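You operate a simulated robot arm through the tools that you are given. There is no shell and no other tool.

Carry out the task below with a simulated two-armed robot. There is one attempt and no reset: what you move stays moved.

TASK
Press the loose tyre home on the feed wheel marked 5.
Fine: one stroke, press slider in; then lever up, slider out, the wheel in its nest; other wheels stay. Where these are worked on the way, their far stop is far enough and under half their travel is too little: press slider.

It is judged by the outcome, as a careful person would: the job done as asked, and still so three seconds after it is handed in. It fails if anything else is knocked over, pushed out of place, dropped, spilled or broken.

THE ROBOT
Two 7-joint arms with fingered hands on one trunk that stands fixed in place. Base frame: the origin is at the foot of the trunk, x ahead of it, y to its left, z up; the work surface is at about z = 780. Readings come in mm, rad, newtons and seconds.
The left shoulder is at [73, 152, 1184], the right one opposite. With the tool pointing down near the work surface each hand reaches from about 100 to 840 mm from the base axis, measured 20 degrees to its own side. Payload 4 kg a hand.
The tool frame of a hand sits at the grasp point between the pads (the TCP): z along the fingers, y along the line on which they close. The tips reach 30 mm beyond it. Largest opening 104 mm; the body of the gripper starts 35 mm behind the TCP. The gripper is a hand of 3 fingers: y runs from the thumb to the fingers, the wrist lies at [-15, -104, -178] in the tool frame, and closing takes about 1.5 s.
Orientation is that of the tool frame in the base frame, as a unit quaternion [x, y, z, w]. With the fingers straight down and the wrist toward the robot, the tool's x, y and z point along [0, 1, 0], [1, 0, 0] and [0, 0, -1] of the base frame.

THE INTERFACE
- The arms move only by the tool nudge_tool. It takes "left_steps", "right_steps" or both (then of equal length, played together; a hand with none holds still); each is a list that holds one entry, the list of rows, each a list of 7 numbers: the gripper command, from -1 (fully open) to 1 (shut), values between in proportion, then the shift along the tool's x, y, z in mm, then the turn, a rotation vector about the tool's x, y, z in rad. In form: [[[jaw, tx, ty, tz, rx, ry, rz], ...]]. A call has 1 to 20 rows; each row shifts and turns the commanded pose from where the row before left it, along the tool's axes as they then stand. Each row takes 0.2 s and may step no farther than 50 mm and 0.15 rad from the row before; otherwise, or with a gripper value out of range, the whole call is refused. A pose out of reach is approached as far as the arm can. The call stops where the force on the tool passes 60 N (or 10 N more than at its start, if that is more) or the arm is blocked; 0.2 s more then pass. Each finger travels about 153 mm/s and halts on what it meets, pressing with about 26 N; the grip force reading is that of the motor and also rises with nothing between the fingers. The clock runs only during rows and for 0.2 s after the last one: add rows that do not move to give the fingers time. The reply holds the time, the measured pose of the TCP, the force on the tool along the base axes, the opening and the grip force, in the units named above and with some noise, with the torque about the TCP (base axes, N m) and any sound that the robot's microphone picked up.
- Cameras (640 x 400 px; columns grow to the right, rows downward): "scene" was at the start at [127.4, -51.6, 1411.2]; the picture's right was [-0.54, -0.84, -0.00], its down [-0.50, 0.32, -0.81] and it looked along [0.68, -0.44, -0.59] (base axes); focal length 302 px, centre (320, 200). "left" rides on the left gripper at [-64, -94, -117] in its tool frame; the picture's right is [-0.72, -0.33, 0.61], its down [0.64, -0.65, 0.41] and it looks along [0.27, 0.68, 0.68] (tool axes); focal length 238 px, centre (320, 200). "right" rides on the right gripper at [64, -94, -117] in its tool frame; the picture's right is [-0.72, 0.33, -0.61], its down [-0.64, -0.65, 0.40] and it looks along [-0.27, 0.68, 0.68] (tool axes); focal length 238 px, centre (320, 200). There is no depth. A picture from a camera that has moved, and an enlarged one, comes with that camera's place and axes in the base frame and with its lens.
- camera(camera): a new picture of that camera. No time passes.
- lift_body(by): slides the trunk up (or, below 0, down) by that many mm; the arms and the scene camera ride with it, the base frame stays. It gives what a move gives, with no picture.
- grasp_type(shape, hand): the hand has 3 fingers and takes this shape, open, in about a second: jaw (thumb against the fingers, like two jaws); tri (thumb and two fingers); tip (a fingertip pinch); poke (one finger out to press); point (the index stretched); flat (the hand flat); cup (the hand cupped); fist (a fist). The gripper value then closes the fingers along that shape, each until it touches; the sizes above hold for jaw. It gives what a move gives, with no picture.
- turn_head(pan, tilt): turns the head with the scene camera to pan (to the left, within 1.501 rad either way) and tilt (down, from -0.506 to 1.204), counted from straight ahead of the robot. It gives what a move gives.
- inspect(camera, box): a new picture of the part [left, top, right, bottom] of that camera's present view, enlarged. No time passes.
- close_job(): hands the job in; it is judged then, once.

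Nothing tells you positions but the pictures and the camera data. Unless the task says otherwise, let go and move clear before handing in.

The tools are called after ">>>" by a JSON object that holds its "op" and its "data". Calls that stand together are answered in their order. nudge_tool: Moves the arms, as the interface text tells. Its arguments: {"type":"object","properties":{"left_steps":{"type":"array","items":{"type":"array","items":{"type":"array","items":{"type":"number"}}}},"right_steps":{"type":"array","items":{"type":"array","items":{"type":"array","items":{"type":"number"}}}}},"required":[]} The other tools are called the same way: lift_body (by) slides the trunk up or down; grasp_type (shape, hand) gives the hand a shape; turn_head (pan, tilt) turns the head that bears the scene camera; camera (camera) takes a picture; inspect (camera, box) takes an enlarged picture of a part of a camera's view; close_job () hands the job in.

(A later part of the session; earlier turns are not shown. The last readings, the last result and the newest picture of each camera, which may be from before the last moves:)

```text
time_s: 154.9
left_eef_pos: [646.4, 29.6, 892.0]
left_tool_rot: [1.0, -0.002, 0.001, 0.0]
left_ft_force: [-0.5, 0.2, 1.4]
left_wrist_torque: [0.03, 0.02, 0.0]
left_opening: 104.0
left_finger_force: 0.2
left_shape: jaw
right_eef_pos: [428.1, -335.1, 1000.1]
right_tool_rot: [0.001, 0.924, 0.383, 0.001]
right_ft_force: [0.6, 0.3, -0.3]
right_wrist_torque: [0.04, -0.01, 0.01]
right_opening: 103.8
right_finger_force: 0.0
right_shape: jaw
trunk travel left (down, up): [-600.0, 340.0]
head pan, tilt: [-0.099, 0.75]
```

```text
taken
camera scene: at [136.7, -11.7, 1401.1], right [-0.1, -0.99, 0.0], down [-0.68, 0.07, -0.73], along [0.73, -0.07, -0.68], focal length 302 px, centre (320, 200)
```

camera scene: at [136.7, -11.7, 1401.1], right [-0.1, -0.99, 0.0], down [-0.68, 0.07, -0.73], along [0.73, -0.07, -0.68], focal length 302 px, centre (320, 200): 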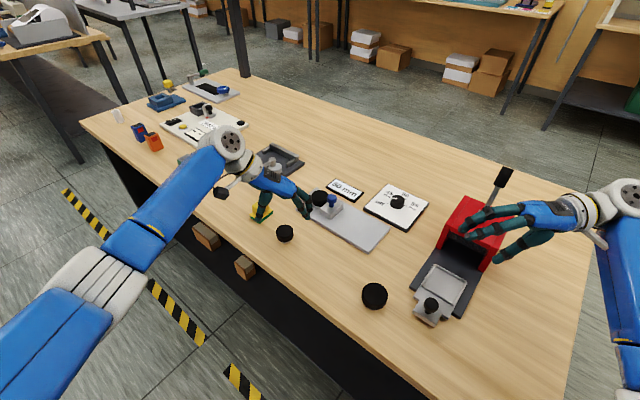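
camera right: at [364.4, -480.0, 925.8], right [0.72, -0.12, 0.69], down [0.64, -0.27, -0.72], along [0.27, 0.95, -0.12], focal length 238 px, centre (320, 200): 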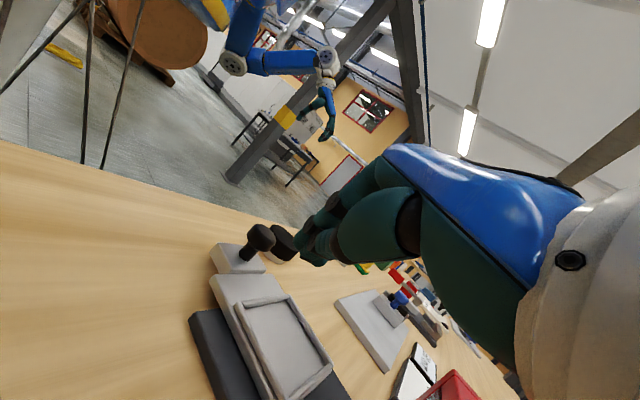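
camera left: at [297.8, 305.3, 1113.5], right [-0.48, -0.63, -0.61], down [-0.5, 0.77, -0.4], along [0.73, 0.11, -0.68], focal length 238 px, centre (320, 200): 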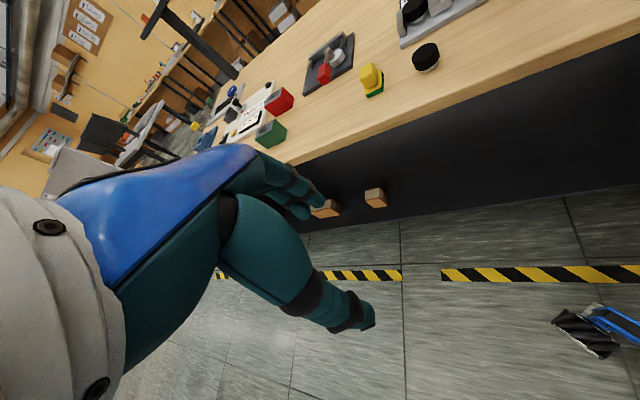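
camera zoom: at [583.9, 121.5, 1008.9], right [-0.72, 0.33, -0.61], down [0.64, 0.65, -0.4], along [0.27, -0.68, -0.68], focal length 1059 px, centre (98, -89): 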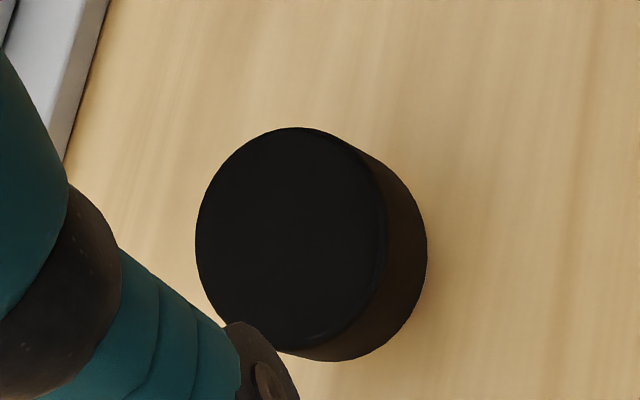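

>>> {"op": "nudge_tool", "data": {"left_steps": [[[-1, 5, -0.5, 25, 0, 0, 0], [-1, 0, 0, 25, 0, 0, 0], [-1, 0, 0, 19, 0, 0, 0], [-0.6, 0, 0, 0, 0, 0, 0], [-0.2, 0, 0, 0, 0, 0, 0], [0.1, 0, 0, 0, 0, 0, 0], [0.4, 0, 0, 0, 0, 0, 0], [0.7, 0, 0, 0, 0, 0, 0], [1, 0, 0, 0, 0, 0, 0], [1, 0, 0, 0, 0, 0, 0], [1, 0, 0, 0, 0, 0, 0], [1, 0, 0, -10, 0, 0, 0], [1, 0, 0, -20, 0, 0, 0], [1, 0, 0, -40, 0, 0, 0], [1, 0, 0, -40, 0, 0, 0], [1, -36.7, 0, -28, 0, 0, 0], [1, -36.7, 0, -28, 0, 0, 0], [1, -36.7, 0, -28, 0, 0, 0], [1, -36.7, 0, -28, 0, 0, 0], [1, -36.7, 0, -28, 0, 0, 0]]]}}

>>> {"op": "nudge_tool", "data": {"left_steps": [[[1, -36.5, 0, -28, -0.143, 0, 0], [1, 0, 0, 0, -0.143, 0, 0], [1, 0, 0, 0, -0.143, 0, 0], [1, 0, 0, 0, -0.143, 0, 0], [1, 0, 0, 0, -0.143, 0, 0], [1, 0, 0, 0, -0.143, 0, 0], [1, 0, 0, 0, -0.143, 0, 0], [1, 0, 0, 0, -0.143, 0, 0], [1, 0, 0, 0, 0, 0, 0]]]}}

>>> {"op": "camera", "data": {"camera": "scene"}}

>>> {"op": "camera", "data": {"camera": "right"}}

```text
time_s: 159.1
left_eef_pos: [467.2, 30.0, 1074.8]
left_tool_rot: [1.0, -0.001, -0.001, -0.001]
left_ft_force: [-0.1, 0.2, -0.7]
left_wrist_torque: [0.01, -0.03, 0.0]
left_opening: 36.4
left_finger_force: 26.3
left_shape: jaw
right_eef_pos: [427.4, -336.2, 1001.9]
right_tool_rot: [0.002, 0.924, 0.382, 0.001]
right_ft_force: [0.2, 0.1, 0.3]
right_wrist_torque: [-0.01, 0.03, 0.01]
right_opening: 103.5
right_finger_force: 0.2
right_shape: jaw
trunk travel left (down, up): [-600.0, 340.0]
head pan, tilt: [-0.099, 0.75]
```

```text
time_s: 161.1
left_eef_pos: [430.8, 30.2, 1099.8]
left_tool_rot: [0.84, -0.001, -0.001, 0.542]
left_ft_force: [0.2, 0.5, -1.7]
left_wrist_torque: [0.05, 0.0, 0.01]
left_opening: 36.5
left_finger_force: 26.2
left_shape: jaw
right_eef_pos: [429.1, -334.8, 1000.1]
right_tool_rot: [0.002, 0.924, 0.383, 0.0]
right_ft_force: [-0.1, -0.1, 0.4]
right_wrist_torque: [0.0, 0.0, -0.01]
right_opening: 103.7
right_finger_force: 0.0
right_shape: jaw
trunk travel left (down, up): [-600.0, 340.0]
head pan, tilt: [-0.099, 0.75]
```

```text
taken
camera scene: at [136.5, -10.7, 1401.1], right [-0.1, -0.99, 0.0], down [-0.68, 0.07, -0.73], along [0.73, -0.07, -0.68], focal length 302 px, centre (320, 200)
```

scene: 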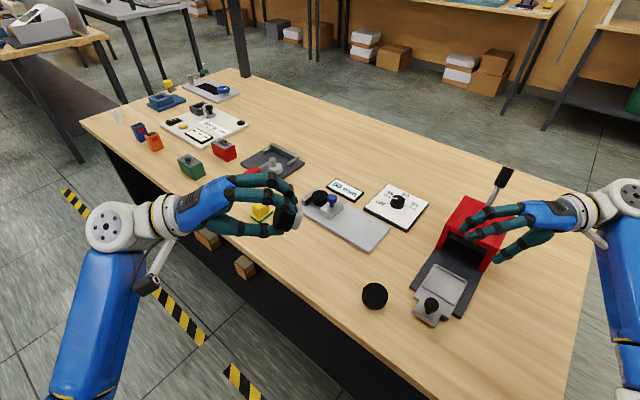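

```text
taken
camera right: at [364.4, -483.6, 1016.8], right [0.72, -0.2, 0.66], down [0.64, -0.18, -0.75], along [0.27, 0.96, 0.0], focal length 238 px, centre (320, 200)
```

right: 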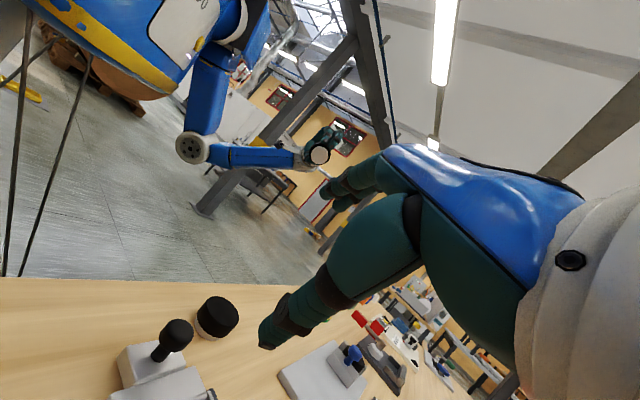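

>>> {"op": "inspect", "data": {"camera": "right", "box": [298, 138, 338, 168]}}

>>> {"op": "nudge_tool", "data": {"left_steps": [[[1, 0, 0, 0, 0, 0, -0.145], [1, 0, 0, 0, 0, 0, -0.145], [1, 0, 0, 0, 0, 0, -0.145], [1, 0, 0, 0, 0, 0, -0.145], [1, 0, 0, 0, 0, 0, -0.145], [1, 0, 0, 0, 0, 0, -0.145], [1, 0, 0, 0, 0, 0, -0.145], [1, 0, 0, 0, 0, 0, 0]]]}}

>>> {"op": "inspect", "data": {"camera": "scene", "box": [265, 195, 315, 235]}}

>>> {"op": "inspect", "data": {"camera": "right", "box": [298, 138, 338, 168]}}

```text
13.33 times, centred on (318, 153) of right
camera zoom: at [364.4, -483.6, 1016.8], right [0.72, -0.2, 0.66], down [0.64, -0.18, -0.75], along [0.27, 0.96, 0.0], focal length 3178 px, centre (347, 827)
```

zoom: 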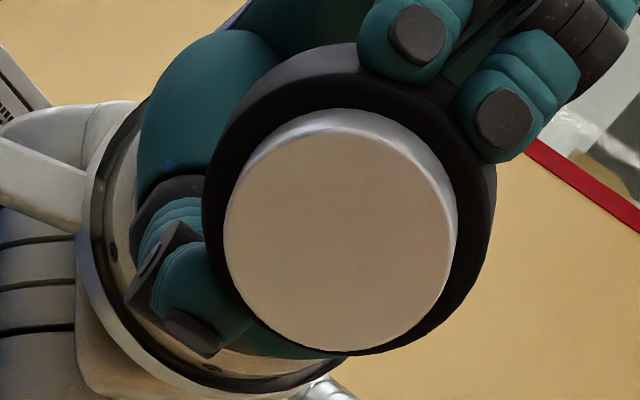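

```text
time_s: 162.9
left_eef_pos: [430.8, 30.3, 1100.3]
left_tool_rot: [0.735, 0.408, -0.264, 0.472]
left_ft_force: [-0.8, -0.5, -1.1]
left_wrist_torque: [0.04, 0.01, 0.0]
left_opening: 36.2
left_finger_force: 26.0
left_shape: jaw
right_eef_pos: [429.4, -335.2, 1001.0]
right_tool_rot: [0.002, 0.924, 0.383, 0.001]
right_ft_force: [0.2, 0.2, -0.4]
right_wrist_torque: [0.01, 0.01, 0.03]
right_opening: 103.4
right_finger_force: 0.1
right_shape: jaw
trunk travel left (down, up): [-600.0, 340.0]
head pan, tilt: [-0.099, 0.75]
```

```text
10.00 times, centred on (290, 215) of scene
camera zoom: at [136.3, -10.3, 1401.1], right [-0.1, -0.99, 0.0], down [-0.68, 0.07, -0.73], along [0.73, -0.07, -0.68], focal length 3017 px, centre (620, 50)
```

zoom: 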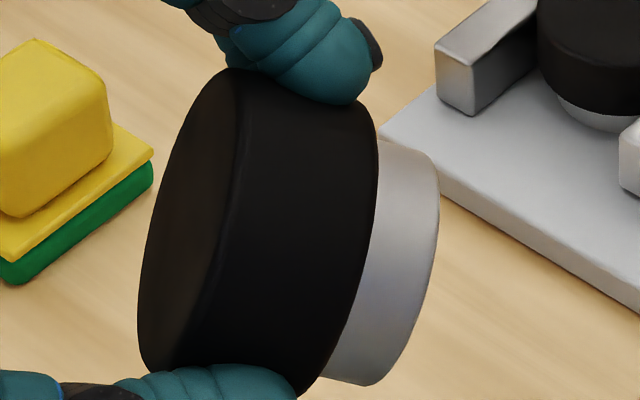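

```text
13.33 times, centred on (318, 153) of right
camera zoom: at [364.4, -483.4, 1016.9], right [0.72, -0.2, 0.66], down [0.64, -0.18, -0.75], along [0.27, 0.96, 0.0], focal length 3178 px, centre (347, 827)
```

zoom: 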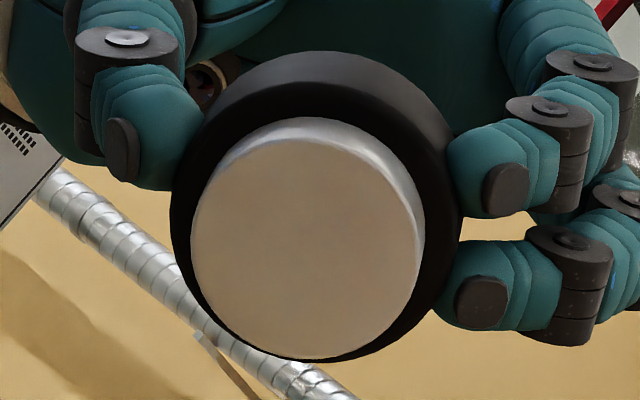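

>>> {"op": "nudge_tool", "data": {"left_steps": [[[1, 0, 0, 0, 0, 0, -0.145], [1, 0, 0, 0, 0, 0, -0.145], [1, 0, 0, 0, 0, 0, -0.145], [1, 0, 0, 0, 0, 0, -0.145], [1, 0, 0, 0, 0, 0, -0.145], [1, 0, 0, 0, 0, 0, -0.145], [1, 0, 0, 0, 0, 0, -0.145], [1, 0, 0, 0, 0, 0, 0]]]}}

>>> {"op": "inspect", "data": {"camera": "scene", "box": [260, 190, 320, 240]}}

>>> {"op": "nudge_tool", "data": {"left_steps": [[[1, 0, 0, 0, 0, 0, -0.145], [1, 0, 0, 0, 0, 0, -0.145], [1, 0, 0, 0, 0, 0, -0.145], [1, 0, 0, 0, 0, 0, -0.145], [1, 0, 0, 0, 0, 0, -0.145], [1, 0, 0, 0, 0, 0, 0]]]}}

>>> {"op": "inspect", "data": {"camera": "scene", "box": [260, 190, 320, 240]}}

>>> {"op": "camera", "data": {"camera": "scene"}}

```text
time_s: 164.7
left_eef_pos: [435.4, 27.4, 1099.6]
left_tool_rot: [0.444, 0.714, -0.46, 0.284]
left_ft_force: [-0.6, 0.2, -1.8]
left_wrist_torque: [0.02, 0.02, 0.0]
left_opening: 36.0
left_finger_force: 26.1
left_shape: jaw
left hand out of reach, approached as far as the arm can: row 5
right_eef_pos: [428.1, -336.4, 1001.7]
right_tool_rot: [0.001, 0.924, 0.383, 0.0]
right_ft_force: [-0.1, 0.5, 0.6]
right_wrist_torque: [-0.01, 0.0, -0.01]
right_opening: 103.2
right_finger_force: 0.0
right_shape: jaw
trunk travel left (down, up): [-600.0, 340.0]
head pan, tilt: [-0.099, 0.75]
```

```text
8.00 times, centred on (290, 215) of scene
camera zoom: at [136.1, -11.8, 1401.2], right [-0.1, -0.99, 0.0], down [-0.68, 0.07, -0.73], along [0.73, -0.07, -0.68], focal length 2414 px, centre (560, 80)
```

zoom: 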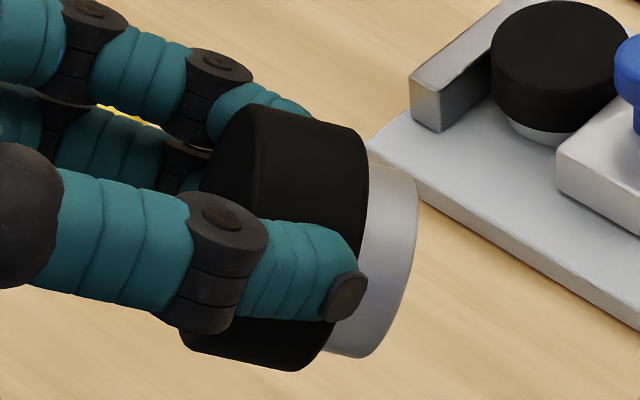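

```text
time_s: 166.1
left_eef_pos: [435.1, 31.0, 1100.9]
left_tool_rot: [0.162, 0.825, -0.532, 0.102]
left_ft_force: [-0.9, 0.3, -1.7]
left_wrist_torque: [0.03, 0.0, -0.02]
left_opening: 36.1
left_finger_force: 26.1
left_shape: jaw
right_eef_pos: [429.0, -334.5, 1001.1]
right_tool_rot: [0.002, 0.924, 0.382, 0.001]
right_ft_force: [0.2, -0.1, 0.3]
right_wrist_torque: [-0.03, 0.02, 0.05]
right_opening: 103.9
right_finger_force: 0.0
right_shape: jaw
trunk travel left (down, up): [-600.0, 340.0]
head pan, tilt: [-0.099, 0.75]
```

```text
8.00 times, centred on (290, 215) of scene
camera zoom: at [136.5, -9.9, 1401.1], right [-0.1, -0.99, 0.0], down [-0.68, 0.07, -0.73], along [0.73, -0.07, -0.68], focal length 2414 px, centre (560, 80)
```

zoom: 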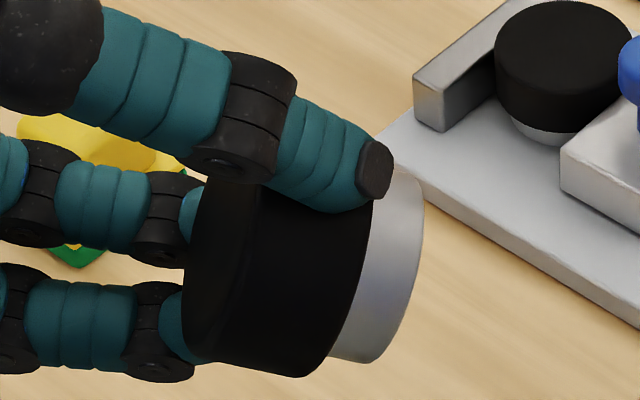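

```text
taken
camera scene: at [136.5, -9.9, 1401.1], right [-0.1, -0.99, 0.0], down [-0.68, 0.07, -0.73], along [0.73, -0.07, -0.68], focal length 302 px, centre (320, 200)
```

scene: 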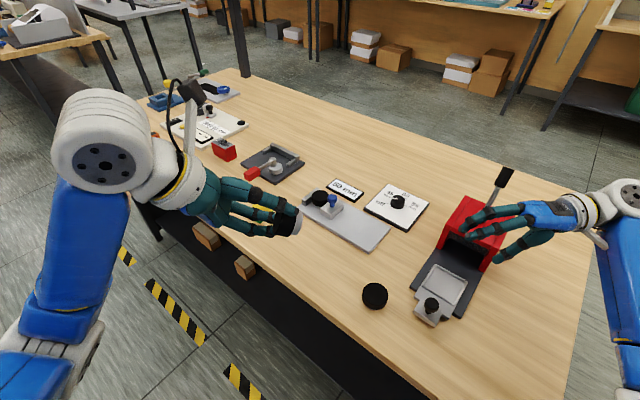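

Wheel A is plain all the way round. I'll return it to its place and do the same full check on C.

>>> {"op": "nudge_tool", "data": {"left_steps": [[[1, 0, 0, 0, 0, 0, 0.145], [1, 0, 0, 0, 0, 0, 0.145], [1, 0, 0, 0, 0, 0, 0.145], [1, 0, 0, 0, 0, 0, 0.145], [1, 0, 0, 0, 0, 0, 0.145], [1, 0, 0, 0, 0, 0, 0.145], [1, 0, 0, 0, 0, 0, 0.145], [1, 0, 0, 0, 0, 0, 0.145], [1, 0, 0, 0, 0, 0, 0.145], [1, 0, 0, 0, 0, 0, 0.145], [1, 0, 0, 0, 0, 0, 0.145], [1, 0, 0, 0, 0, 0, 0.145], [1, 0, 0, 0, 0, 0, 0.145], [1, 0, 0, 0, 0, 0, 0.145], [1, 0, 0, 0, 0, 0, 0.145], [1, 0, 0, 0, 0, 0, 0.145], [1, 0, 0, 0, 0, 0, 0.145], [1, 0, 0, 0, 0, 0, 0.145], [1, 0, 0, 0, 0, 0, 0.145], [1, 0, 0, 0, 0, 0, 0]]]}}

>>> {"op": "nudge_tool", "data": {"left_steps": [[[1, 0, 0, 0, 0.143, 0, 0], [1, 0, 0, 0, 0.143, 0, 0], [1, 0, 0, 0, 0.143, 0, 0], [1, 0, 0, 0, 0.143, 0, 0], [1, 0, 0, 0, 0.143, 0, 0], [1, 0, 0, 0, 0.143, 0, 0], [1, 0, 0, 0, 0.143, 0, 0], [1, 0, 0, 0, 0.143, 0, 0], [1, 0, 0, 0, 0, 0, 0]]]}}

```text
time_s: 170.3
left_eef_pos: [437.0, 29.9, 1100.9]
left_tool_rot: [0.841, -0.001, 0.0, 0.541]
left_ft_force: [-0.4, -0.1, -1.0]
left_wrist_torque: [0.06, 0.0, -0.01]
left_opening: 36.1
left_finger_force: 25.9
left_shape: jaw
right_eef_pos: [427.2, -336.3, 999.9]
right_tool_rot: [0.001, 0.924, 0.383, 0.001]
right_ft_force: [0.3, 0.0, -0.5]
right_wrist_torque: [0.0, -0.02, 0.01]
right_opening: 103.5
right_finger_force: 0.1
right_shape: jaw
trunk travel left (down, up): [-600.0, 340.0]
head pan, tilt: [-0.099, 0.75]
```

```text
time_s: 172.3
left_eef_pos: [436.2, 29.2, 1099.7]
left_tool_rot: [1.0, -0.001, 0.0, -0.001]
left_ft_force: [0.1, 0.3, -2.6]
left_wrist_torque: [0.0, 0.03, -0.02]
left_opening: 36.0
left_finger_force: 26.2
left_shape: jaw
right_eef_pos: [427.0, -334.4, 1000.9]
right_tool_rot: [0.001, 0.924, 0.382, 0.0]
right_ft_force: [-0.4, 0.1, -0.4]
right_wrist_torque: [0.02, 0.02, -0.03]
right_opening: 103.5
right_finger_force: 0.0
right_shape: jaw
trunk travel left (down, up): [-600.0, 340.0]
head pan, tilt: [-0.099, 0.75]
```

>>> {"op": "nudge_tool", "data": {"left_steps": [[[1, 35.75, 0, 28, 0, 0, 0], [1, 35.75, 0, 28, 0, 0, 0], [1, 35.75, 0, 28, 0, 0, 0], [1, 35.75, 0, 28, 0, 0, 0], [1, 35.75, 0, 28, 0, 0, 0], [1, 35.75, 0, 28, 0, 0, 0], [1, 0, 0, 40, 0, 0, 0], [1, 0, 0, 35, 0, 0, 0], [1, 0, 0, 15, 0, 0, 0], [1, 0, 0, 10, 0, 0, 0], [1, 0, 0, 5, 0, 0, 0], [1, 0, 0, 3, 0, 0, 0], [1, 0, 0, 0, 0, 0, 0]]]}}

```text
time_s: 175.1
left_eef_pos: [650.0, 28.0, 824.1]
left_tool_rot: [1.0, -0.002, 0.0, 0.0]
left_ft_force: [0.1, 0.6, -1.0]
left_wrist_torque: [0.01, 0.0, 0.02]
left_opening: 36.1
left_finger_force: 26.4
left_shape: jaw
right_eef_pos: [428.7, -334.3, 1001.6]
right_tool_rot: [0.002, 0.924, 0.383, 0.001]
right_ft_force: [0.3, -0.4, 0.1]
right_wrist_torque: [-0.01, 0.0, 0.0]
right_opening: 103.8
right_finger_force: 0.0
right_shape: jaw
trunk travel left (down, up): [-600.0, 340.0]
head pan, tilt: [-0.099, 0.75]
```

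>>> {"op": "nudge_tool", "data": {"left_steps": [[[1, 0.5, -2, 1, 0, 0, 0], [1, 0, 0, 1, 0, 0, 0], [1, 0, 0, 0, 0, 0, 0], [0.5, 0, 0, 0, 0, 0, 0], [0.2, 0, 0, 0, 0, 0, 0], [0, 0, 0, 0, 0, 0, 0], [-0.4, 0, 0, 0, 0, 0, 0], [-0.8, 0, 0, 0, 0, 0, 0], [-1, 0, 0, 0, 0, 0, 0], [-1, 0, 0, -25, 0, 0, 0], [-1, 0, 0, -40, 0, 0, 0], [-1, -32.5, 31.6, 0, 0, 0, 0], [-1, -32.5, 31.6, 0, 0, 0, 0], [-1, -32.5, 31.6, 0, 0, 0, 0], [-1, -32.5, 31.6, 0, 0, 0, 0], [-1, -32.5, 31.6, 0, 0, 0, 0], [-1, -32.5, 31.6, 0, 0, 0, 0], [-1, 0, 0, 0, 0, 0, 0]]]}}

>>> {"op": "inspect", "data": {"camera": "left", "box": [320, 220, 420, 310]}}

>>> {"op": "camera", "data": {"camera": "scene"}}

```text
time_s: 178.9
left_eef_pos: [454.5, -157.8, 885.8]
left_tool_rot: [1.0, -0.003, -0.002, 0.0]
left_ft_force: [-0.4, 0.4, -0.3]
left_wrist_torque: [0.02, 0.03, 0.02]
left_opening: 103.6
left_finger_force: 0.1
left_shape: jaw
right_eef_pos: [428.6, -334.1, 1001.3]
right_tool_rot: [0.002, 0.924, 0.383, 0.002]
right_ft_force: [0.3, -1.0, 0.2]
right_wrist_torque: [-0.05, 0.03, 0.0]
right_opening: 103.8
right_finger_force: 0.2
right_shape: jaw
trunk travel left (down, up): [-600.0, 340.0]
head pan, tilt: [-0.099, 0.75]
```

```text
4.44 times, centred on (370, 265) of left
camera zoom: at [392.4, -64.6, 1002.7], right [-0.72, 0.33, -0.61], down [0.64, 0.65, -0.41], along [0.27, -0.68, -0.68], focal length 1059 px, centre (98, -89)
```

zoom: 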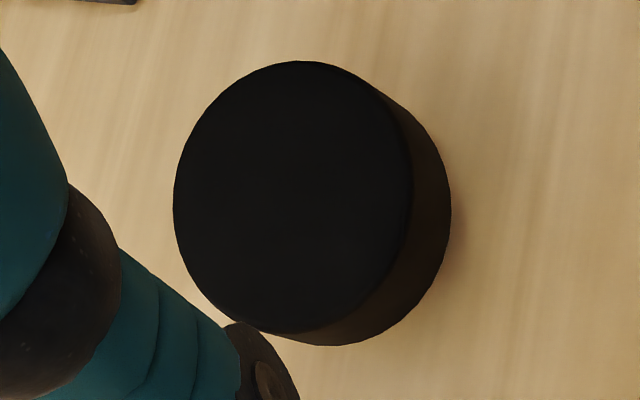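

```text
taken
camera scene: at [136.9, -11.9, 1401.1], right [-0.1, -0.99, 0.0], down [-0.68, 0.07, -0.73], along [0.73, -0.07, -0.68], focal length 302 px, centre (320, 200)
```

scene: 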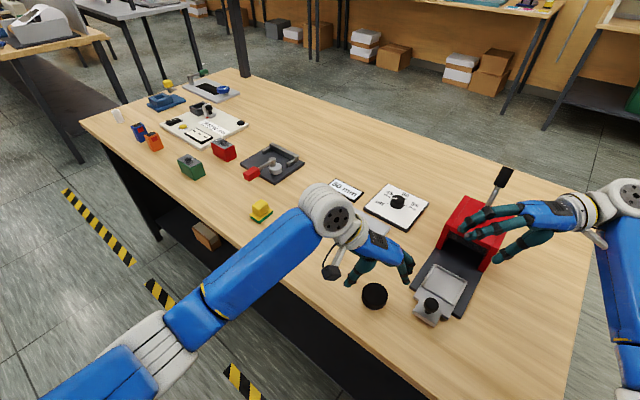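

>>> {"op": "nudge_tool", "data": {"left_steps": [[[-1, 0.8, 3.5, 25, 0, 0, 0], [-1, 0, 0, 25, 0, 0, 0], [-1, 0, 0, 13, 0, 0, 0], [-0.6, 0, 0, 0, 0, 0, 0], [-0.2, 0, 0, 0, 0, 0, 0], [0.1, 0, 0, 0, 0, 0, 0], [0.4, 0, 0, 0, 0, 0, 0], [0.7, 0, 0, 0, 0, 0, 0], [1, 0, 0, 0, 0, 0, 0], [1, 0, 0, 0, 0, 0, 0], [1, 0, 0, -10, 0, 0, 0], [1, 0, 0, -20, 0, 0, 0], [1, 0, 0, -40, 0, 0, 0], [1, 0, 0, -40, 0, 0, 0], [1, -4.3, -32, -28.2, 0, 0, 0], [1, -4.3, -32, -28.2, 0, 0, 0], [1, -4.3, -32, -28.2, 0, 0, 0], [1, -4.3, -32, -28.2, 0, 0, 0], [1, -4.3, -32, -28.2, 0, 0, 0], [1, -4.3, -32, -28.2, 0, 0, 0]]]}}

>>> {"op": "nudge_tool", "data": {"left_steps": [[[1, 0, 0, 0, -0.143, 0, 0], [1, 0, 0, 0, -0.143, 0, 0], [1, 0, 0, 0, -0.143, 0, 0], [1, 0, 0, 0, -0.143, 0, 0], [1, 0, 0, 0, -0.143, 0, 0], [1, 0, 0, 0, -0.143, 0, 0], [1, 0, 0, 0, -0.143, 0, 0], [1, 0, 0, 0, -0.143, 0, 0], [1, 0, 0, 0, 0, 0, 0]]]}}

>>> {"op": "inspect", "data": {"camera": "scene", "box": [260, 190, 320, 240]}}

>>> {"op": "inspect", "data": {"camera": "right", "box": [298, 134, 342, 168]}}

```text
time_s: 183.1
left_eef_pos: [429.2, 31.8, 1105.3]
left_tool_rot: [1.0, -0.001, 0.0, -0.001]
left_ft_force: [-0.8, -0.5, -1.1]
left_wrist_torque: [0.04, -0.01, 0.01]
left_opening: 47.1
left_finger_force: 26.2
left_shape: jaw
right_eef_pos: [428.4, -333.7, 1000.9]
right_tool_rot: [0.0, 0.924, 0.382, -0.001]
right_ft_force: [-0.4, 0.5, -0.2]
right_wrist_torque: [0.0, 0.01, -0.04]
right_opening: 103.6
right_finger_force: 0.0
right_shape: jaw
trunk travel left (down, up): [-600.0, 340.0]
head pan, tilt: [-0.099, 0.75]
```

```text
time_s: 185.1
left_eef_pos: [431.7, 30.0, 1103.5]
left_tool_rot: [0.84, -0.001, -0.001, 0.542]
left_ft_force: [-0.6, -0.6, -2.1]
left_wrist_torque: [0.03, 0.0, -0.03]
left_opening: 46.9
left_finger_force: 26.1
left_shape: jaw
right_eef_pos: [428.2, -334.4, 1001.2]
right_tool_rot: [0.001, 0.924, 0.383, 0.001]
right_ft_force: [0.1, 0.0, -0.4]
right_wrist_torque: [0.01, 0.0, 0.0]
right_opening: 103.7
right_finger_force: 0.0
right_shape: jaw
trunk travel left (down, up): [-600.0, 340.0]
head pan, tilt: [-0.099, 0.75]
```

```text
8.00 times, centred on (290, 215) of scene
camera zoom: at [136.5, -10.6, 1401.1], right [-0.1, -0.99, 0.0], down [-0.68, 0.07, -0.73], along [0.73, -0.07, -0.68], focal length 2414 px, centre (560, 80)
```

zoom: 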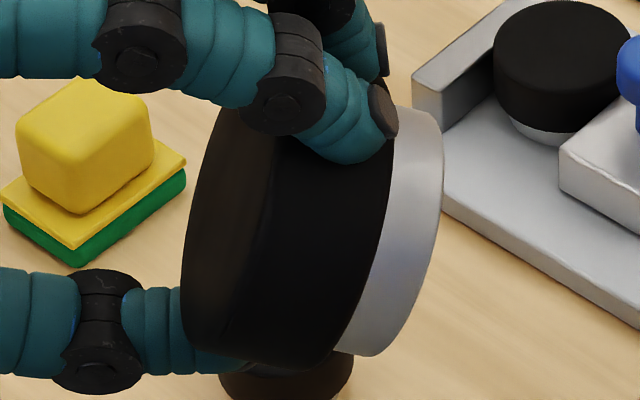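

```text
11.76 times, centred on (320, 151) of right
camera zoom: at [364.4, -483.6, 1016.8], right [0.72, -0.2, 0.66], down [0.64, -0.18, -0.75], along [0.27, 0.96, 0.0], focal length 2804 px, centre (320, 776)
```

zoom: 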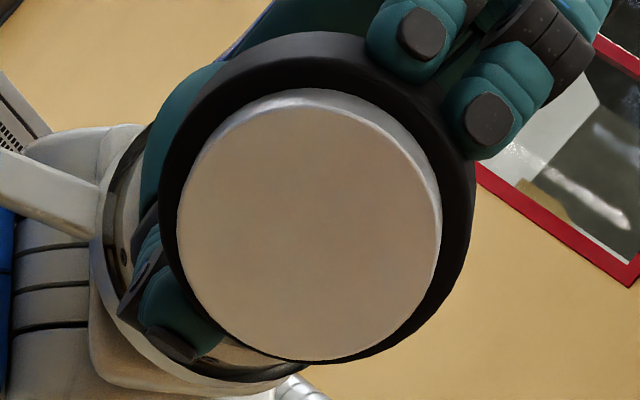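

>>> {"op": "nudge_tool", "data": {"left_steps": [[[1, 0, 0, 0, 0, 0, -0.145], [1, 0, 0, 0, 0, 0, -0.145], [1, 0, 0, 0, 0, 0, -0.145], [1, 0, 0, 0, 0, 0, -0.145], [1, 0, 0, 0, 0, 0, -0.145], [1, 0, 0, 0, 0, 0, -0.145], [1, 0, 0, 0, 0, 0, -0.145], [1, 0, 0, 0, 0, 0, 0]]]}}

>>> {"op": "inspect", "data": {"camera": "scene", "box": [260, 190, 320, 240]}}

>>> {"op": "nudge_tool", "data": {"left_steps": [[[1, 0, 0, 0, 0, 0, -0.145], [1, 0, 0, 0, 0, 0, -0.145], [1, 0, 0, 0, 0, 0, -0.145], [1, 0, 0, 0, 0, 0, -0.145], [1, 0, 0, 0, 0, 0, -0.145], [1, 0, 0, 0, 0, 0, -0.145], [1, 0, 0, 0, 0, 0, -0.145], [1, 0, 0, 0, 0, 0, 0]]]}}

>>> {"op": "inspect", "data": {"camera": "scene", "box": [260, 190, 320, 240]}}

>>> {"op": "nudge_tool", "data": {"left_steps": [[[1, 0, 0, 0, 0, 0, -0.145], [1, 0, 0, 0, 0, 0, -0.145], [1, 0, 0, 0, 0, 0, -0.145], [1, 0, 0, 0, 0, 0, -0.145], [1, 0, 0, 0, 0, 0, -0.145], [1, 0, 0, 0, 0, 0, 0]]]}}

>>> {"op": "inspect", "data": {"camera": "scene", "box": [260, 190, 320, 240]}}

```text
time_s: 186.9
left_eef_pos: [430.9, 30.1, 1104.3]
left_tool_rot: [0.735, 0.409, -0.263, 0.473]
left_ft_force: [-0.5, -0.6, -1.5]
left_wrist_torque: [0.04, 0.04, -0.01]
left_opening: 46.6
left_finger_force: 25.5
left_shape: jaw
right_eef_pos: [428.4, -335.1, 1001.2]
right_tool_rot: [0.002, 0.924, 0.383, 0.001]
right_ft_force: [0.3, -0.4, -0.1]
right_wrist_torque: [-0.02, -0.01, -0.01]
right_opening: 103.5
right_finger_force: 0.0
right_shape: jaw
trunk travel left (down, up): [-600.0, 340.0]
head pan, tilt: [-0.099, 0.75]
```

```text
8.00 times, centred on (290, 215) of scene
camera zoom: at [136.3, -10.3, 1401.1], right [-0.1, -0.99, 0.0], down [-0.68, 0.07, -0.73], along [0.73, -0.07, -0.68], focal length 2414 px, centre (560, 80)
```

zoom: 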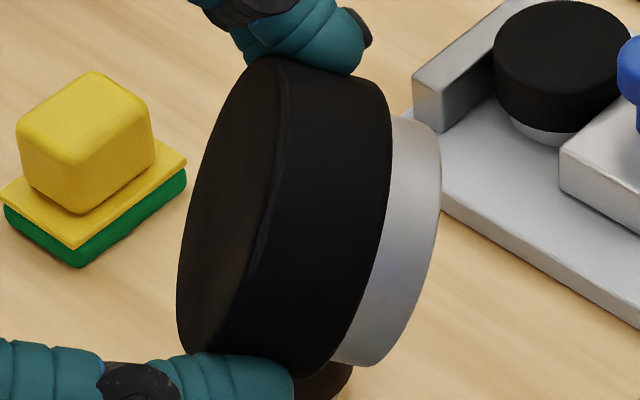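

```text
time_s: 188.7
left_eef_pos: [436.5, 29.7, 1105.4]
left_tool_rot: [0.444, 0.715, -0.46, 0.283]
left_ft_force: [-0.1, -0.6, -1.5]
left_wrist_torque: [0.08, -0.03, -0.04]
left_opening: 46.5
left_finger_force: 26.1
left_shape: jaw
left hand out of reach, approached as far as the arm can: row 4
right_eef_pos: [427.7, -337.7, 1000.0]
right_tool_rot: [0.002, 0.924, 0.384, 0.001]
right_ft_force: [-0.1, -0.2, 0.2]
right_wrist_torque: [0.01, -0.01, 0.01]
right_opening: 103.9
right_finger_force: 0.0
right_shape: jaw
trunk travel left (down, up): [-600.0, 340.0]
head pan, tilt: [-0.099, 0.75]
```

```text
8.00 times, centred on (290, 215) of scene
camera zoom: at [136.2, -12.4, 1401.1], right [-0.1, -0.99, 0.0], down [-0.68, 0.07, -0.73], along [0.73, -0.07, -0.68], focal length 2414 px, centre (560, 80)
```

zoom: 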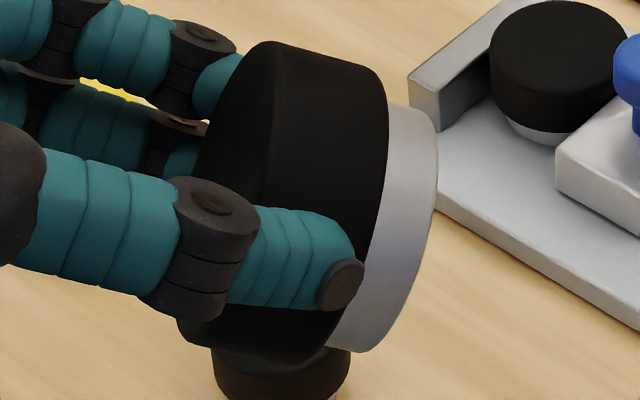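

```text
time_s: 190.1
left_eef_pos: [435.2, 30.9, 1104.9]
left_tool_rot: [0.161, 0.825, -0.531, 0.103]
left_ft_force: [-0.3, 0.2, -1.9]
left_wrist_torque: [0.03, 0.0, -0.02]
left_opening: 46.8
left_finger_force: 25.7
left_shape: jaw
right_eef_pos: [427.9, -334.7, 1001.2]
right_tool_rot: [0.001, 0.924, 0.383, 0.001]
right_ft_force: [0.3, -0.2, 0.4]
right_wrist_torque: [0.01, 0.0, 0.0]
right_opening: 103.5
right_finger_force: 0.0
right_shape: jaw
trunk travel left (down, up): [-600.0, 340.0]
head pan, tilt: [-0.099, 0.75]
```

```text
8.00 times, centred on (290, 215) of scene
camera zoom: at [136.5, -10.5, 1401.1], right [-0.1, -0.99, 0.0], down [-0.68, 0.07, -0.73], along [0.73, -0.07, -0.68], focal length 2414 px, centre (560, 80)
```

zoom: 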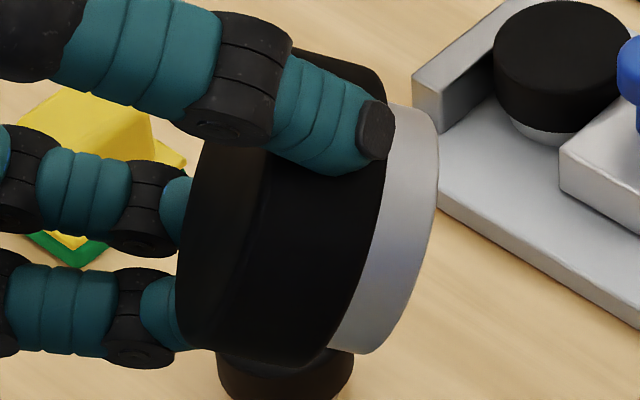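

C is plain all round as well. I'll put C back and then finish the same check on B, whose hub wall I've seen only in part.

>>> {"op": "nudge_tool", "data": {"left_steps": [[[1, 0, 0, 0, 0, 0, 0.145], [1, 0, 0, 0, 0, 0, 0.145], [1, 0, 0, 0, 0, 0, 0.145], [1, 0, 0, 0, 0, 0, 0.145], [1, 0, 0, 0, 0, 0, 0.145], [1, 0, 0, 0, 0, 0, 0.145], [1, 0, 0, 0, 0, 0, 0.145], [1, 0, 0, 0, 0, 0, 0.145], [1, 0, 0, 0, 0, 0, 0.145], [1, 0, 0, 0, 0, 0, 0.145], [1, 0, 0, 0, 0, 0, 0.145], [1, 0, 0, 0, 0, 0, 0.145], [1, 0, 0, 0, 0, 0, 0.145], [1, 0, 0, 0, 0, 0, 0.145], [1, 0, 0, 0, 0, 0, 0.145], [1, 0, 0, 0, 0, 0, 0.145], [1, 0, 0, 0, 0, 0, 0.145], [1, 0, 0, 0, 0, 0, 0.145], [1, 0, 0, 0, 0, 0, 0.145]]]}}

>>> {"op": "nudge_tool", "data": {"left_steps": [[[1, 0, 0, 0, 0.143, 0, 0], [1, 0, 0, 0, 0.143, 0, 0], [1, 0, 0, 0, 0.143, 0, 0], [1, 0, 0, 0, 0.143, 0, 0], [1, 0, 0, 0, 0.143, 0, 0], [1, 0, 0, 0, 0.143, 0, 0], [1, 0, 0, 0, 0.143, 0, 0], [1, 0, 0, 0, 0.143, 0, 0], [1, 0, 0, 0, 0, 0, 0]]]}}

```text
time_s: 194.1
left_eef_pos: [436.5, 30.0, 1105.9]
left_tool_rot: [0.841, -0.002, -0.001, 0.541]
left_ft_force: [1.0, 0.9, -0.7]
left_wrist_torque: [0.02, 0.0, 0.01]
left_opening: 46.8
left_finger_force: 26.1
left_shape: jaw
right_eef_pos: [429.1, -334.8, 1001.7]
right_tool_rot: [0.002, 0.924, 0.383, 0.001]
right_ft_force: [0.0, 0.5, 0.0]
right_wrist_torque: [-0.03, 0.03, 0.03]
right_opening: 103.5
right_finger_force: 0.1
right_shape: jaw
trunk travel left (down, up): [-600.0, 340.0]
head pan, tilt: [-0.099, 0.75]
```

```text
time_s: 196.1
left_eef_pos: [437.0, 31.3, 1103.8]
left_tool_rot: [1.0, -0.002, -0.001, -0.001]
left_ft_force: [-0.2, 0.5, -1.8]
left_wrist_torque: [-0.01, -0.02, -0.02]
left_opening: 46.9
left_finger_force: 25.7
left_shape: jaw
right_eef_pos: [427.7, -335.3, 1001.7]
right_tool_rot: [0.002, 0.924, 0.382, 0.001]
right_ft_force: [0.6, -0.8, -1.3]
right_wrist_torque: [0.01, -0.01, -0.02]
right_opening: 104.0
right_finger_force: 0.0
right_shape: jaw
trunk travel left (down, up): [-600.0, 340.0]
head pan, tilt: [-0.099, 0.75]
```

>>> {"op": "nudge_tool", "data": {"left_steps": [[[1, 3.05, 32.1, 28.2, 0, 0, 0], [1, 3.05, 32.1, 28.2, 0, 0, 0], [1, 3.05, 32.1, 28.2, 0, 0, 0], [1, 3.05, 32.1, 28.2, 0, 0, 0], [1, 3.05, 32.1, 28.2, 0, 0, 0], [1, 3.05, 32.1, 28.2, 0, 0, 0], [1, 0, 0, 40, 0, 0, 0], [1, 0, 0, 35, 0, 0, 0], [1, 0, 0, 15, 0, 0, 0], [1, 0, 0, 10, 0, 0, 0], [1, 0, 0, 5, 0, 0, 0], [1, 0, 0, 3, 0, 0, 0], [1, 0, 0, 0, 0, 0, 0]]]}}

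```text
time_s: 198.9
left_eef_pos: [453.4, -162.8, 827.4]
left_tool_rot: [1.0, -0.002, -0.001, 0.0]
left_ft_force: [-0.7, -0.7, -1.6]
left_wrist_torque: [-0.02, -0.03, -0.04]
left_opening: 46.7
left_finger_force: 26.5
left_shape: jaw
right_eef_pos: [427.6, -335.2, 1000.2]
right_tool_rot: [0.001, 0.924, 0.383, 0.001]
right_ft_force: [0.0, -0.7, -0.2]
right_wrist_torque: [0.02, 0.0, 0.01]
right_opening: 103.7
right_finger_force: 0.1
right_shape: jaw
trunk travel left (down, up): [-600.0, 340.0]
head pan, tilt: [-0.099, 0.75]
```

>>> {"op": "nudge_tool", "data": {"left_steps": [[[1, 1.5, -1.5, 2, 0, 0, 0], [1, 0, 0, 2, 0, 0, 0], [1, 0, 0, 0, 0, 0, 0], [0.5, 0, 0, 0, 0, 0, 0], [0.2, 0, 0, 0, 0, 0, 0], [-0.1, 0, 0, 0, 0, 0, 0], [-0.5, 0, 0, 0, 0, 0, 0], [-0.8, 0, 0, 0, 0, 0, 0], [-1, 0, 0, 0, 0, 0, 0], [-1, 0, 0, -25, 0, 0, 0], [-1, 0, 0, -40, 0, 0, 0], [-1, 0, -35, -20, 0, 0, 0], [-1, 0, -35, -20, 0, 0, 0], [-1, 0, -35, -20, 0, 0, 0], [-1, 0, -35, -20, 0, 0, 0], [-1, 0, -35, -20, 0, 0, 0], [-1, 0, -35, -20, 0, 0, 0], [-1, 0, 0, 0, 0, 0, 0]]]}}

>>> {"op": "camera", "data": {"camera": "scene"}}

```text
time_s: 202.7
left_eef_pos: [454.3, 51.7, 1009.1]
left_tool_rot: [1.0, -0.002, -0.001, -0.001]
left_ft_force: [-0.2, 0.4, -0.1]
left_wrist_torque: [0.0, 0.01, -0.02]
left_opening: 103.5
left_finger_force: 0.1
left_shape: jaw
right_eef_pos: [427.7, -334.2, 1000.4]
right_tool_rot: [0.002, 0.924, 0.383, 0.0]
right_ft_force: [0.5, 0.4, -0.3]
right_wrist_torque: [0.02, 0.01, 0.0]
right_opening: 103.8
right_finger_force: 0.0
right_shape: jaw
trunk travel left (down, up): [-600.0, 340.0]
head pan, tilt: [-0.099, 0.75]
```

```text
taken
camera scene: at [136.9, -10.3, 1401.1], right [-0.1, -0.99, 0.0], down [-0.68, 0.07, -0.73], along [0.73, -0.07, -0.68], focal length 302 px, centre (320, 200)
```

scene: 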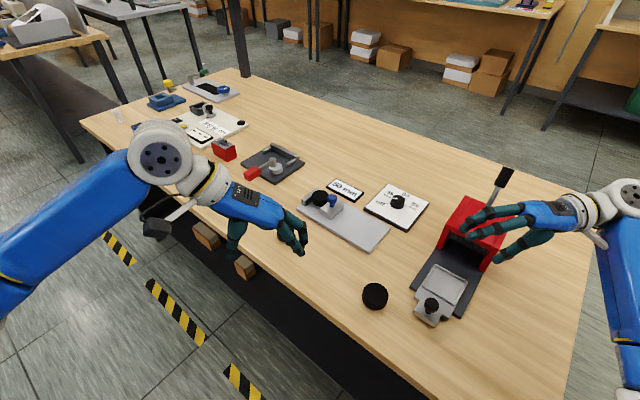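

C is back in place. Next the right hand will draw the gauge slide back off B: I'll set it upright again and bring it above the blue knob, now near (727, -108).

>>> {"op": "nudge_tool", "data": {"right_steps": [[[-1, 0, 0, 0, 0.131, 0, 0], [-1, 0, 0, 0, 0.131, 0, 0], [-1, 0, 0, 0, 0.131, 0, 0], [-1, 0, 0, 0, 0.131, 0, 0], [-1, 0, 0, 0, 0.131, 0, 0], [-1, 0, 0, 0, 0.131, 0, 0], [-1, 0, 0, 0, 0, 0, 0.1428], [-1, 0, 0, 0, 0, 0, 0.1428], [-1, 0, 0, 0, 0, 0, 0.1428], [-1, 0, 0, 0, 0, 0, 0.1428], [-1, 0, 0, 0, 0, 0, 0.1428], [-1, 0, 0, 0, 0, 0, 0.1428], [-1, 0, 0, 0, 0, 0, 0.1428], [-1, 0, 0, 0, 0, 0, 0.1428], [-1, 0, 0, 0, 0, 0, 0.1428], [-1, 0, 0, 0, 0, 0, 0.1428], [-1, 0, 0, 0, 0, 0, 0.1428], [-1, 0, 0, 0, 0, 0, 0]]]}}

>>> {"op": "nudge_tool", "data": {"right_steps": [[[-0.5, 25, 33, 7, 0, 0, 0], [-0.5, 25, 33, 7, 0, 0, 0], [-0.5, 25, 33, 7, 0, 0, 0], [-0.5, 25, 33, 7, 0, 0, 0], [0.2, 25, 33, 7, 0, 0, 0], [0.2, 25, 33, 7, 0, 0, 0], [0.2, 25, 33, 7, 0, 0, 0], [0.2, 25, 33, 7, 0, 0, 0], [0.2, 26, 35, 7, 0, 0, 0], [0.2, 0, 0, 30, 0, 0, 0], [0.2, 0, 0, 0, 0, 0, 0]]]}}

>>> {"op": "camera", "data": {"camera": "right"}}

>>> {"op": "camera", "data": {"camera": "scene"}}

```text
time_s: 206.5
left_eef_pos: [454.3, 50.4, 1008.6]
left_tool_rot: [1.0, -0.001, -0.001, 0.0]
left_ft_force: [-0.4, 0.4, -0.1]
left_wrist_torque: [-0.02, -0.02, 0.01]
left_opening: 103.8
left_finger_force: 0.1
left_shape: jaw
right_eef_pos: [429.2, -334.3, 999.8]
right_tool_rot: [0.709, 0.706, -0.001, 0.001]
right_ft_force: [-1.0, -0.1, -0.4]
right_wrist_torque: [0.04, -0.04, 0.02]
right_opening: 103.8
right_finger_force: 0.1
right_shape: jaw
trunk travel left (down, up): [-600.0, 340.0]
head pan, tilt: [-0.099, 0.75]
```

```text
time_s: 208.9
left_eef_pos: [453.8, 50.8, 1010.0]
left_tool_rot: [1.0, -0.002, -0.001, 0.0]
left_ft_force: [-0.6, -0.8, 0.0]
left_wrist_torque: [-0.03, -0.01, 0.02]
left_opening: 103.9
left_finger_force: 0.1
left_shape: jaw
right_eef_pos: [728.4, -108.5, 907.0]
right_tool_rot: [0.708, 0.707, 0.0, 0.0]
right_ft_force: [-0.5, -0.5, 0.8]
right_wrist_torque: [0.02, 0.03, 0.03]
right_opening: 42.0
right_finger_force: 0.0
right_shape: jaw
trunk travel left (down, up): [-600.0, 340.0]
head pan, tilt: [-0.099, 0.75]
```

```text
taken
camera right: at [634.1, -43.7, 1023.1], right [0.32, -0.72, 0.62], down [-0.65, -0.64, -0.4], along [0.68, -0.27, -0.68], focal length 238 px, centre (320, 200)
```

right: 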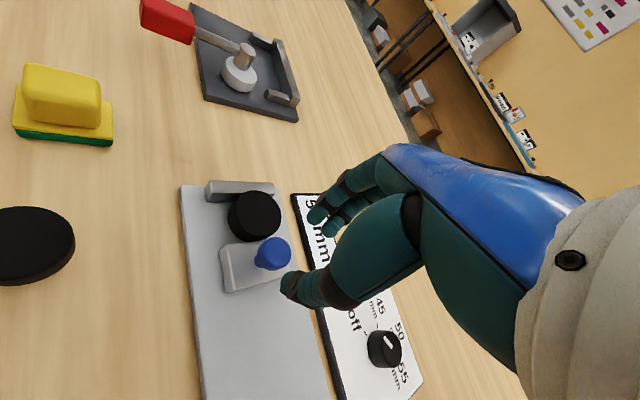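

```text
taken
camera scene: at [137.3, -9.8, 1401.1], right [-0.1, -0.99, 0.0], down [-0.68, 0.07, -0.73], along [0.73, -0.07, -0.68], focal length 302 px, centre (320, 200)
```

scene: 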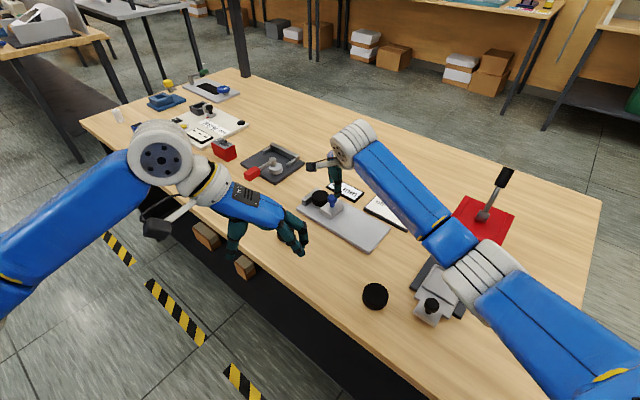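

>>> {"op": "nudge_tool", "data": {"right_steps": [[[0.2, 8.8, 3.5, 0, 0, 0, 0], [0.2, 0, 0, 26, 0, 0, 0], [0.2, 0, 0, 24, 0, 0, 0], [0.2, 0, 0, 0, 0, 0, 0]]]}}

>>> {"op": "inspect", "data": {"camera": "right", "box": [180, 130, 380, 300]}}

>>> {"op": "inspect", "data": {"camera": "scene", "box": [290, 140, 400, 240]}}

```text
time_s: 209.9
left_eef_pos: [453.5, 52.5, 1008.5]
left_tool_rot: [1.0, -0.003, 0.0, 0.001]
left_ft_force: [-0.5, -0.1, 1.0]
left_wrist_torque: [0.0, 0.0, -0.03]
left_opening: 103.7
left_finger_force: 0.0
left_shape: jaw
right_eef_pos: [734.1, -99.5, 855.2]
right_tool_rot: [0.708, 0.706, -0.002, 0.001]
right_ft_force: [-0.7, 0.0, 0.2]
right_wrist_torque: [0.01, 0.03, 0.0]
right_opening: 42.0
right_finger_force: 0.1
right_shape: jaw
trunk travel left (down, up): [-600.0, 340.0]
head pan, tilt: [-0.099, 0.75]
```

```text
2.35 times, centred on (280, 215) of right
camera zoom: at [639.2, -34.9, 972.2], right [0.32, -0.72, 0.62], down [-0.65, -0.64, -0.4], along [0.68, -0.27, -0.68], focal length 561 px, centre (414, 165)
```

zoom: 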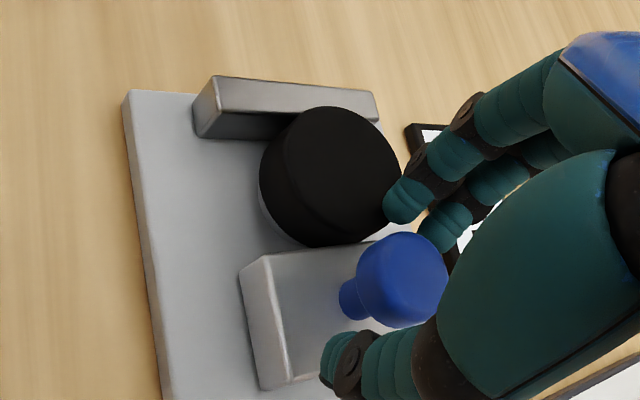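

```text
4.00 times, centred on (345, 190) of scene
camera zoom: at [137.4, -8.4, 1401.1], right [-0.1, -0.99, 0.0], down [-0.68, 0.07, -0.73], along [0.73, -0.07, -0.68], focal length 1207 px, centre (220, 240)
```

zoom: 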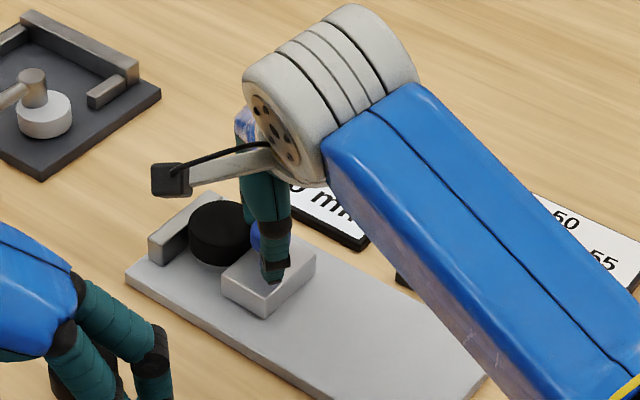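

>>> {"op": "nudge_tool", "data": {"right_steps": [[[0.5, 0, 0, 0, 0, 0, 0], [0.8, 0, 0, 0, 0, 0, 0], [1, 0, 0, 0, 0, 0, 0], [1, 0, 0, 0, 0, 0, 0], [1, -5, -5, 0, 0, 0, 0], [1, -7, -7, 0, 0, 0, 0], [1, -8, -8, 0, 0, 0, 0], [1, -8, -8, 0, 0, 0, 0], [1, -8, -8, 0, 0, 0, 0], [1, -6, -6, 0, 0, 0, 0], [1, 0, 0, 0, 0, 0, 0]]]}}

>>> {"op": "inspect", "data": {"camera": "right", "box": [180, 90, 380, 300]}}

```text
time_s: 212.3
left_eef_pos: [455.8, 55.8, 1007.8]
left_tool_rot: [1.0, -0.001, -0.002, 0.002]
left_ft_force: [0.8, 0.1, 0.9]
left_wrist_torque: [-0.02, 0.01, -0.02]
left_opening: 103.8
left_finger_force: 0.1
left_shape: jaw
right_eef_pos: [692.3, -134.4, 859.2]
right_tool_rot: [0.706, 0.708, 0.001, 0.001]
right_ft_force: [14.6, 31.9, -3.0]
right_wrist_torque: [0.81, -0.5, 0.62]
right_opening: 14.3
right_finger_force: 26.5
right_shape: jaw
trunk travel left (down, up): [-600.0, 340.0]
head pan, tilt: [-0.099, 0.75]
```

```text
1.90 times, centred on (280, 195) of right
camera zoom: at [597.5, -70.6, 974.4], right [0.33, -0.72, 0.61], down [-0.65, -0.64, -0.41], along [0.69, -0.27, -0.68], focal length 454 px, centre (396, 210)
```

zoom: 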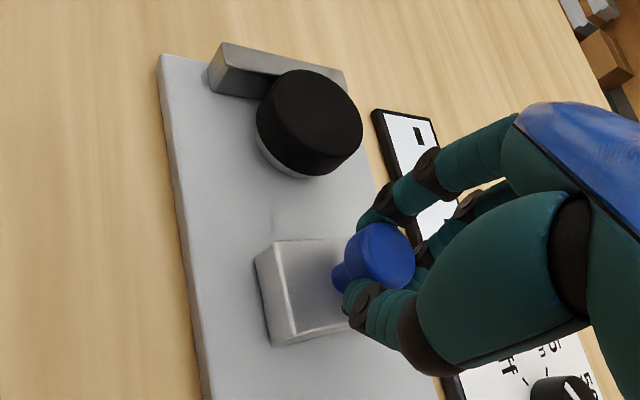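

>>> {"op": "nudge_tool", "data": {"right_steps": [[[0.6, 3, 3, 0, 0, 0, 0], [0.2, 0, 0, 0, 0, 0, 0], [0, 0, 0, 0, 0, 0, 0], [0, 0, 0, -20, 0, 0, 0], [0, 0, 0, -30, 0, 0, 0], [0, -35, -25, -10, 0, 0, 0], [0, -35, -25, -10, 0, 0, 0], [0, -35, -25, -10, 0, 0, 0], [0, -35, -25, -10, 0, 0, 0], [0, 0, 0, 0, 0, 0, 0]]]}}

>>> {"op": "camera", "data": {"camera": "right"}}

>>> {"op": "inspect", "data": {"camera": "scene", "box": [280, 140, 440, 250]}}

```text
time_s: 214.5
left_eef_pos: [455.3, 50.3, 1009.2]
left_tool_rot: [1.0, -0.002, -0.001, 0.0]
left_ft_force: [0.0, -0.5, 0.0]
left_wrist_torque: [-0.04, -0.03, 0.02]
left_opening: 103.7
left_finger_force: 0.1
left_shape: jaw
right_eef_pos: [594.2, -279.7, 948.3]
right_tool_rot: [0.707, 0.707, -0.001, 0.0]
right_ft_force: [0.1, 0.1, 0.7]
right_wrist_torque: [0.0, 0.0, -0.05]
right_opening: 51.9
right_finger_force: 0.0
right_shape: jaw
trunk travel left (down, up): [-600.0, 340.0]
head pan, tilt: [-0.099, 0.75]
```

```text
taken
camera right: at [499.2, -215.1, 1065.1], right [0.32, -0.72, 0.61], down [-0.65, -0.64, -0.4], along [0.68, -0.27, -0.68], focal length 238 px, centre (320, 200)
```

right: 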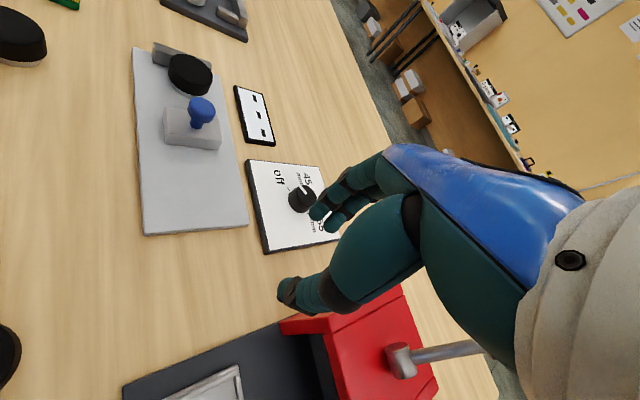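

```text
3.64 times, centred on (360, 195) of scene
camera zoom: at [137.4, -10.9, 1401.0], right [-0.1, -0.99, 0.0], down [-0.68, 0.07, -0.73], along [0.73, -0.07, -0.68], focal length 1097 px, centre (174, 218)
```

zoom: 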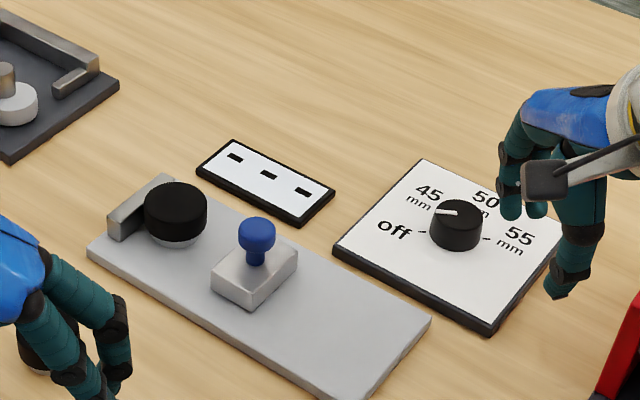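

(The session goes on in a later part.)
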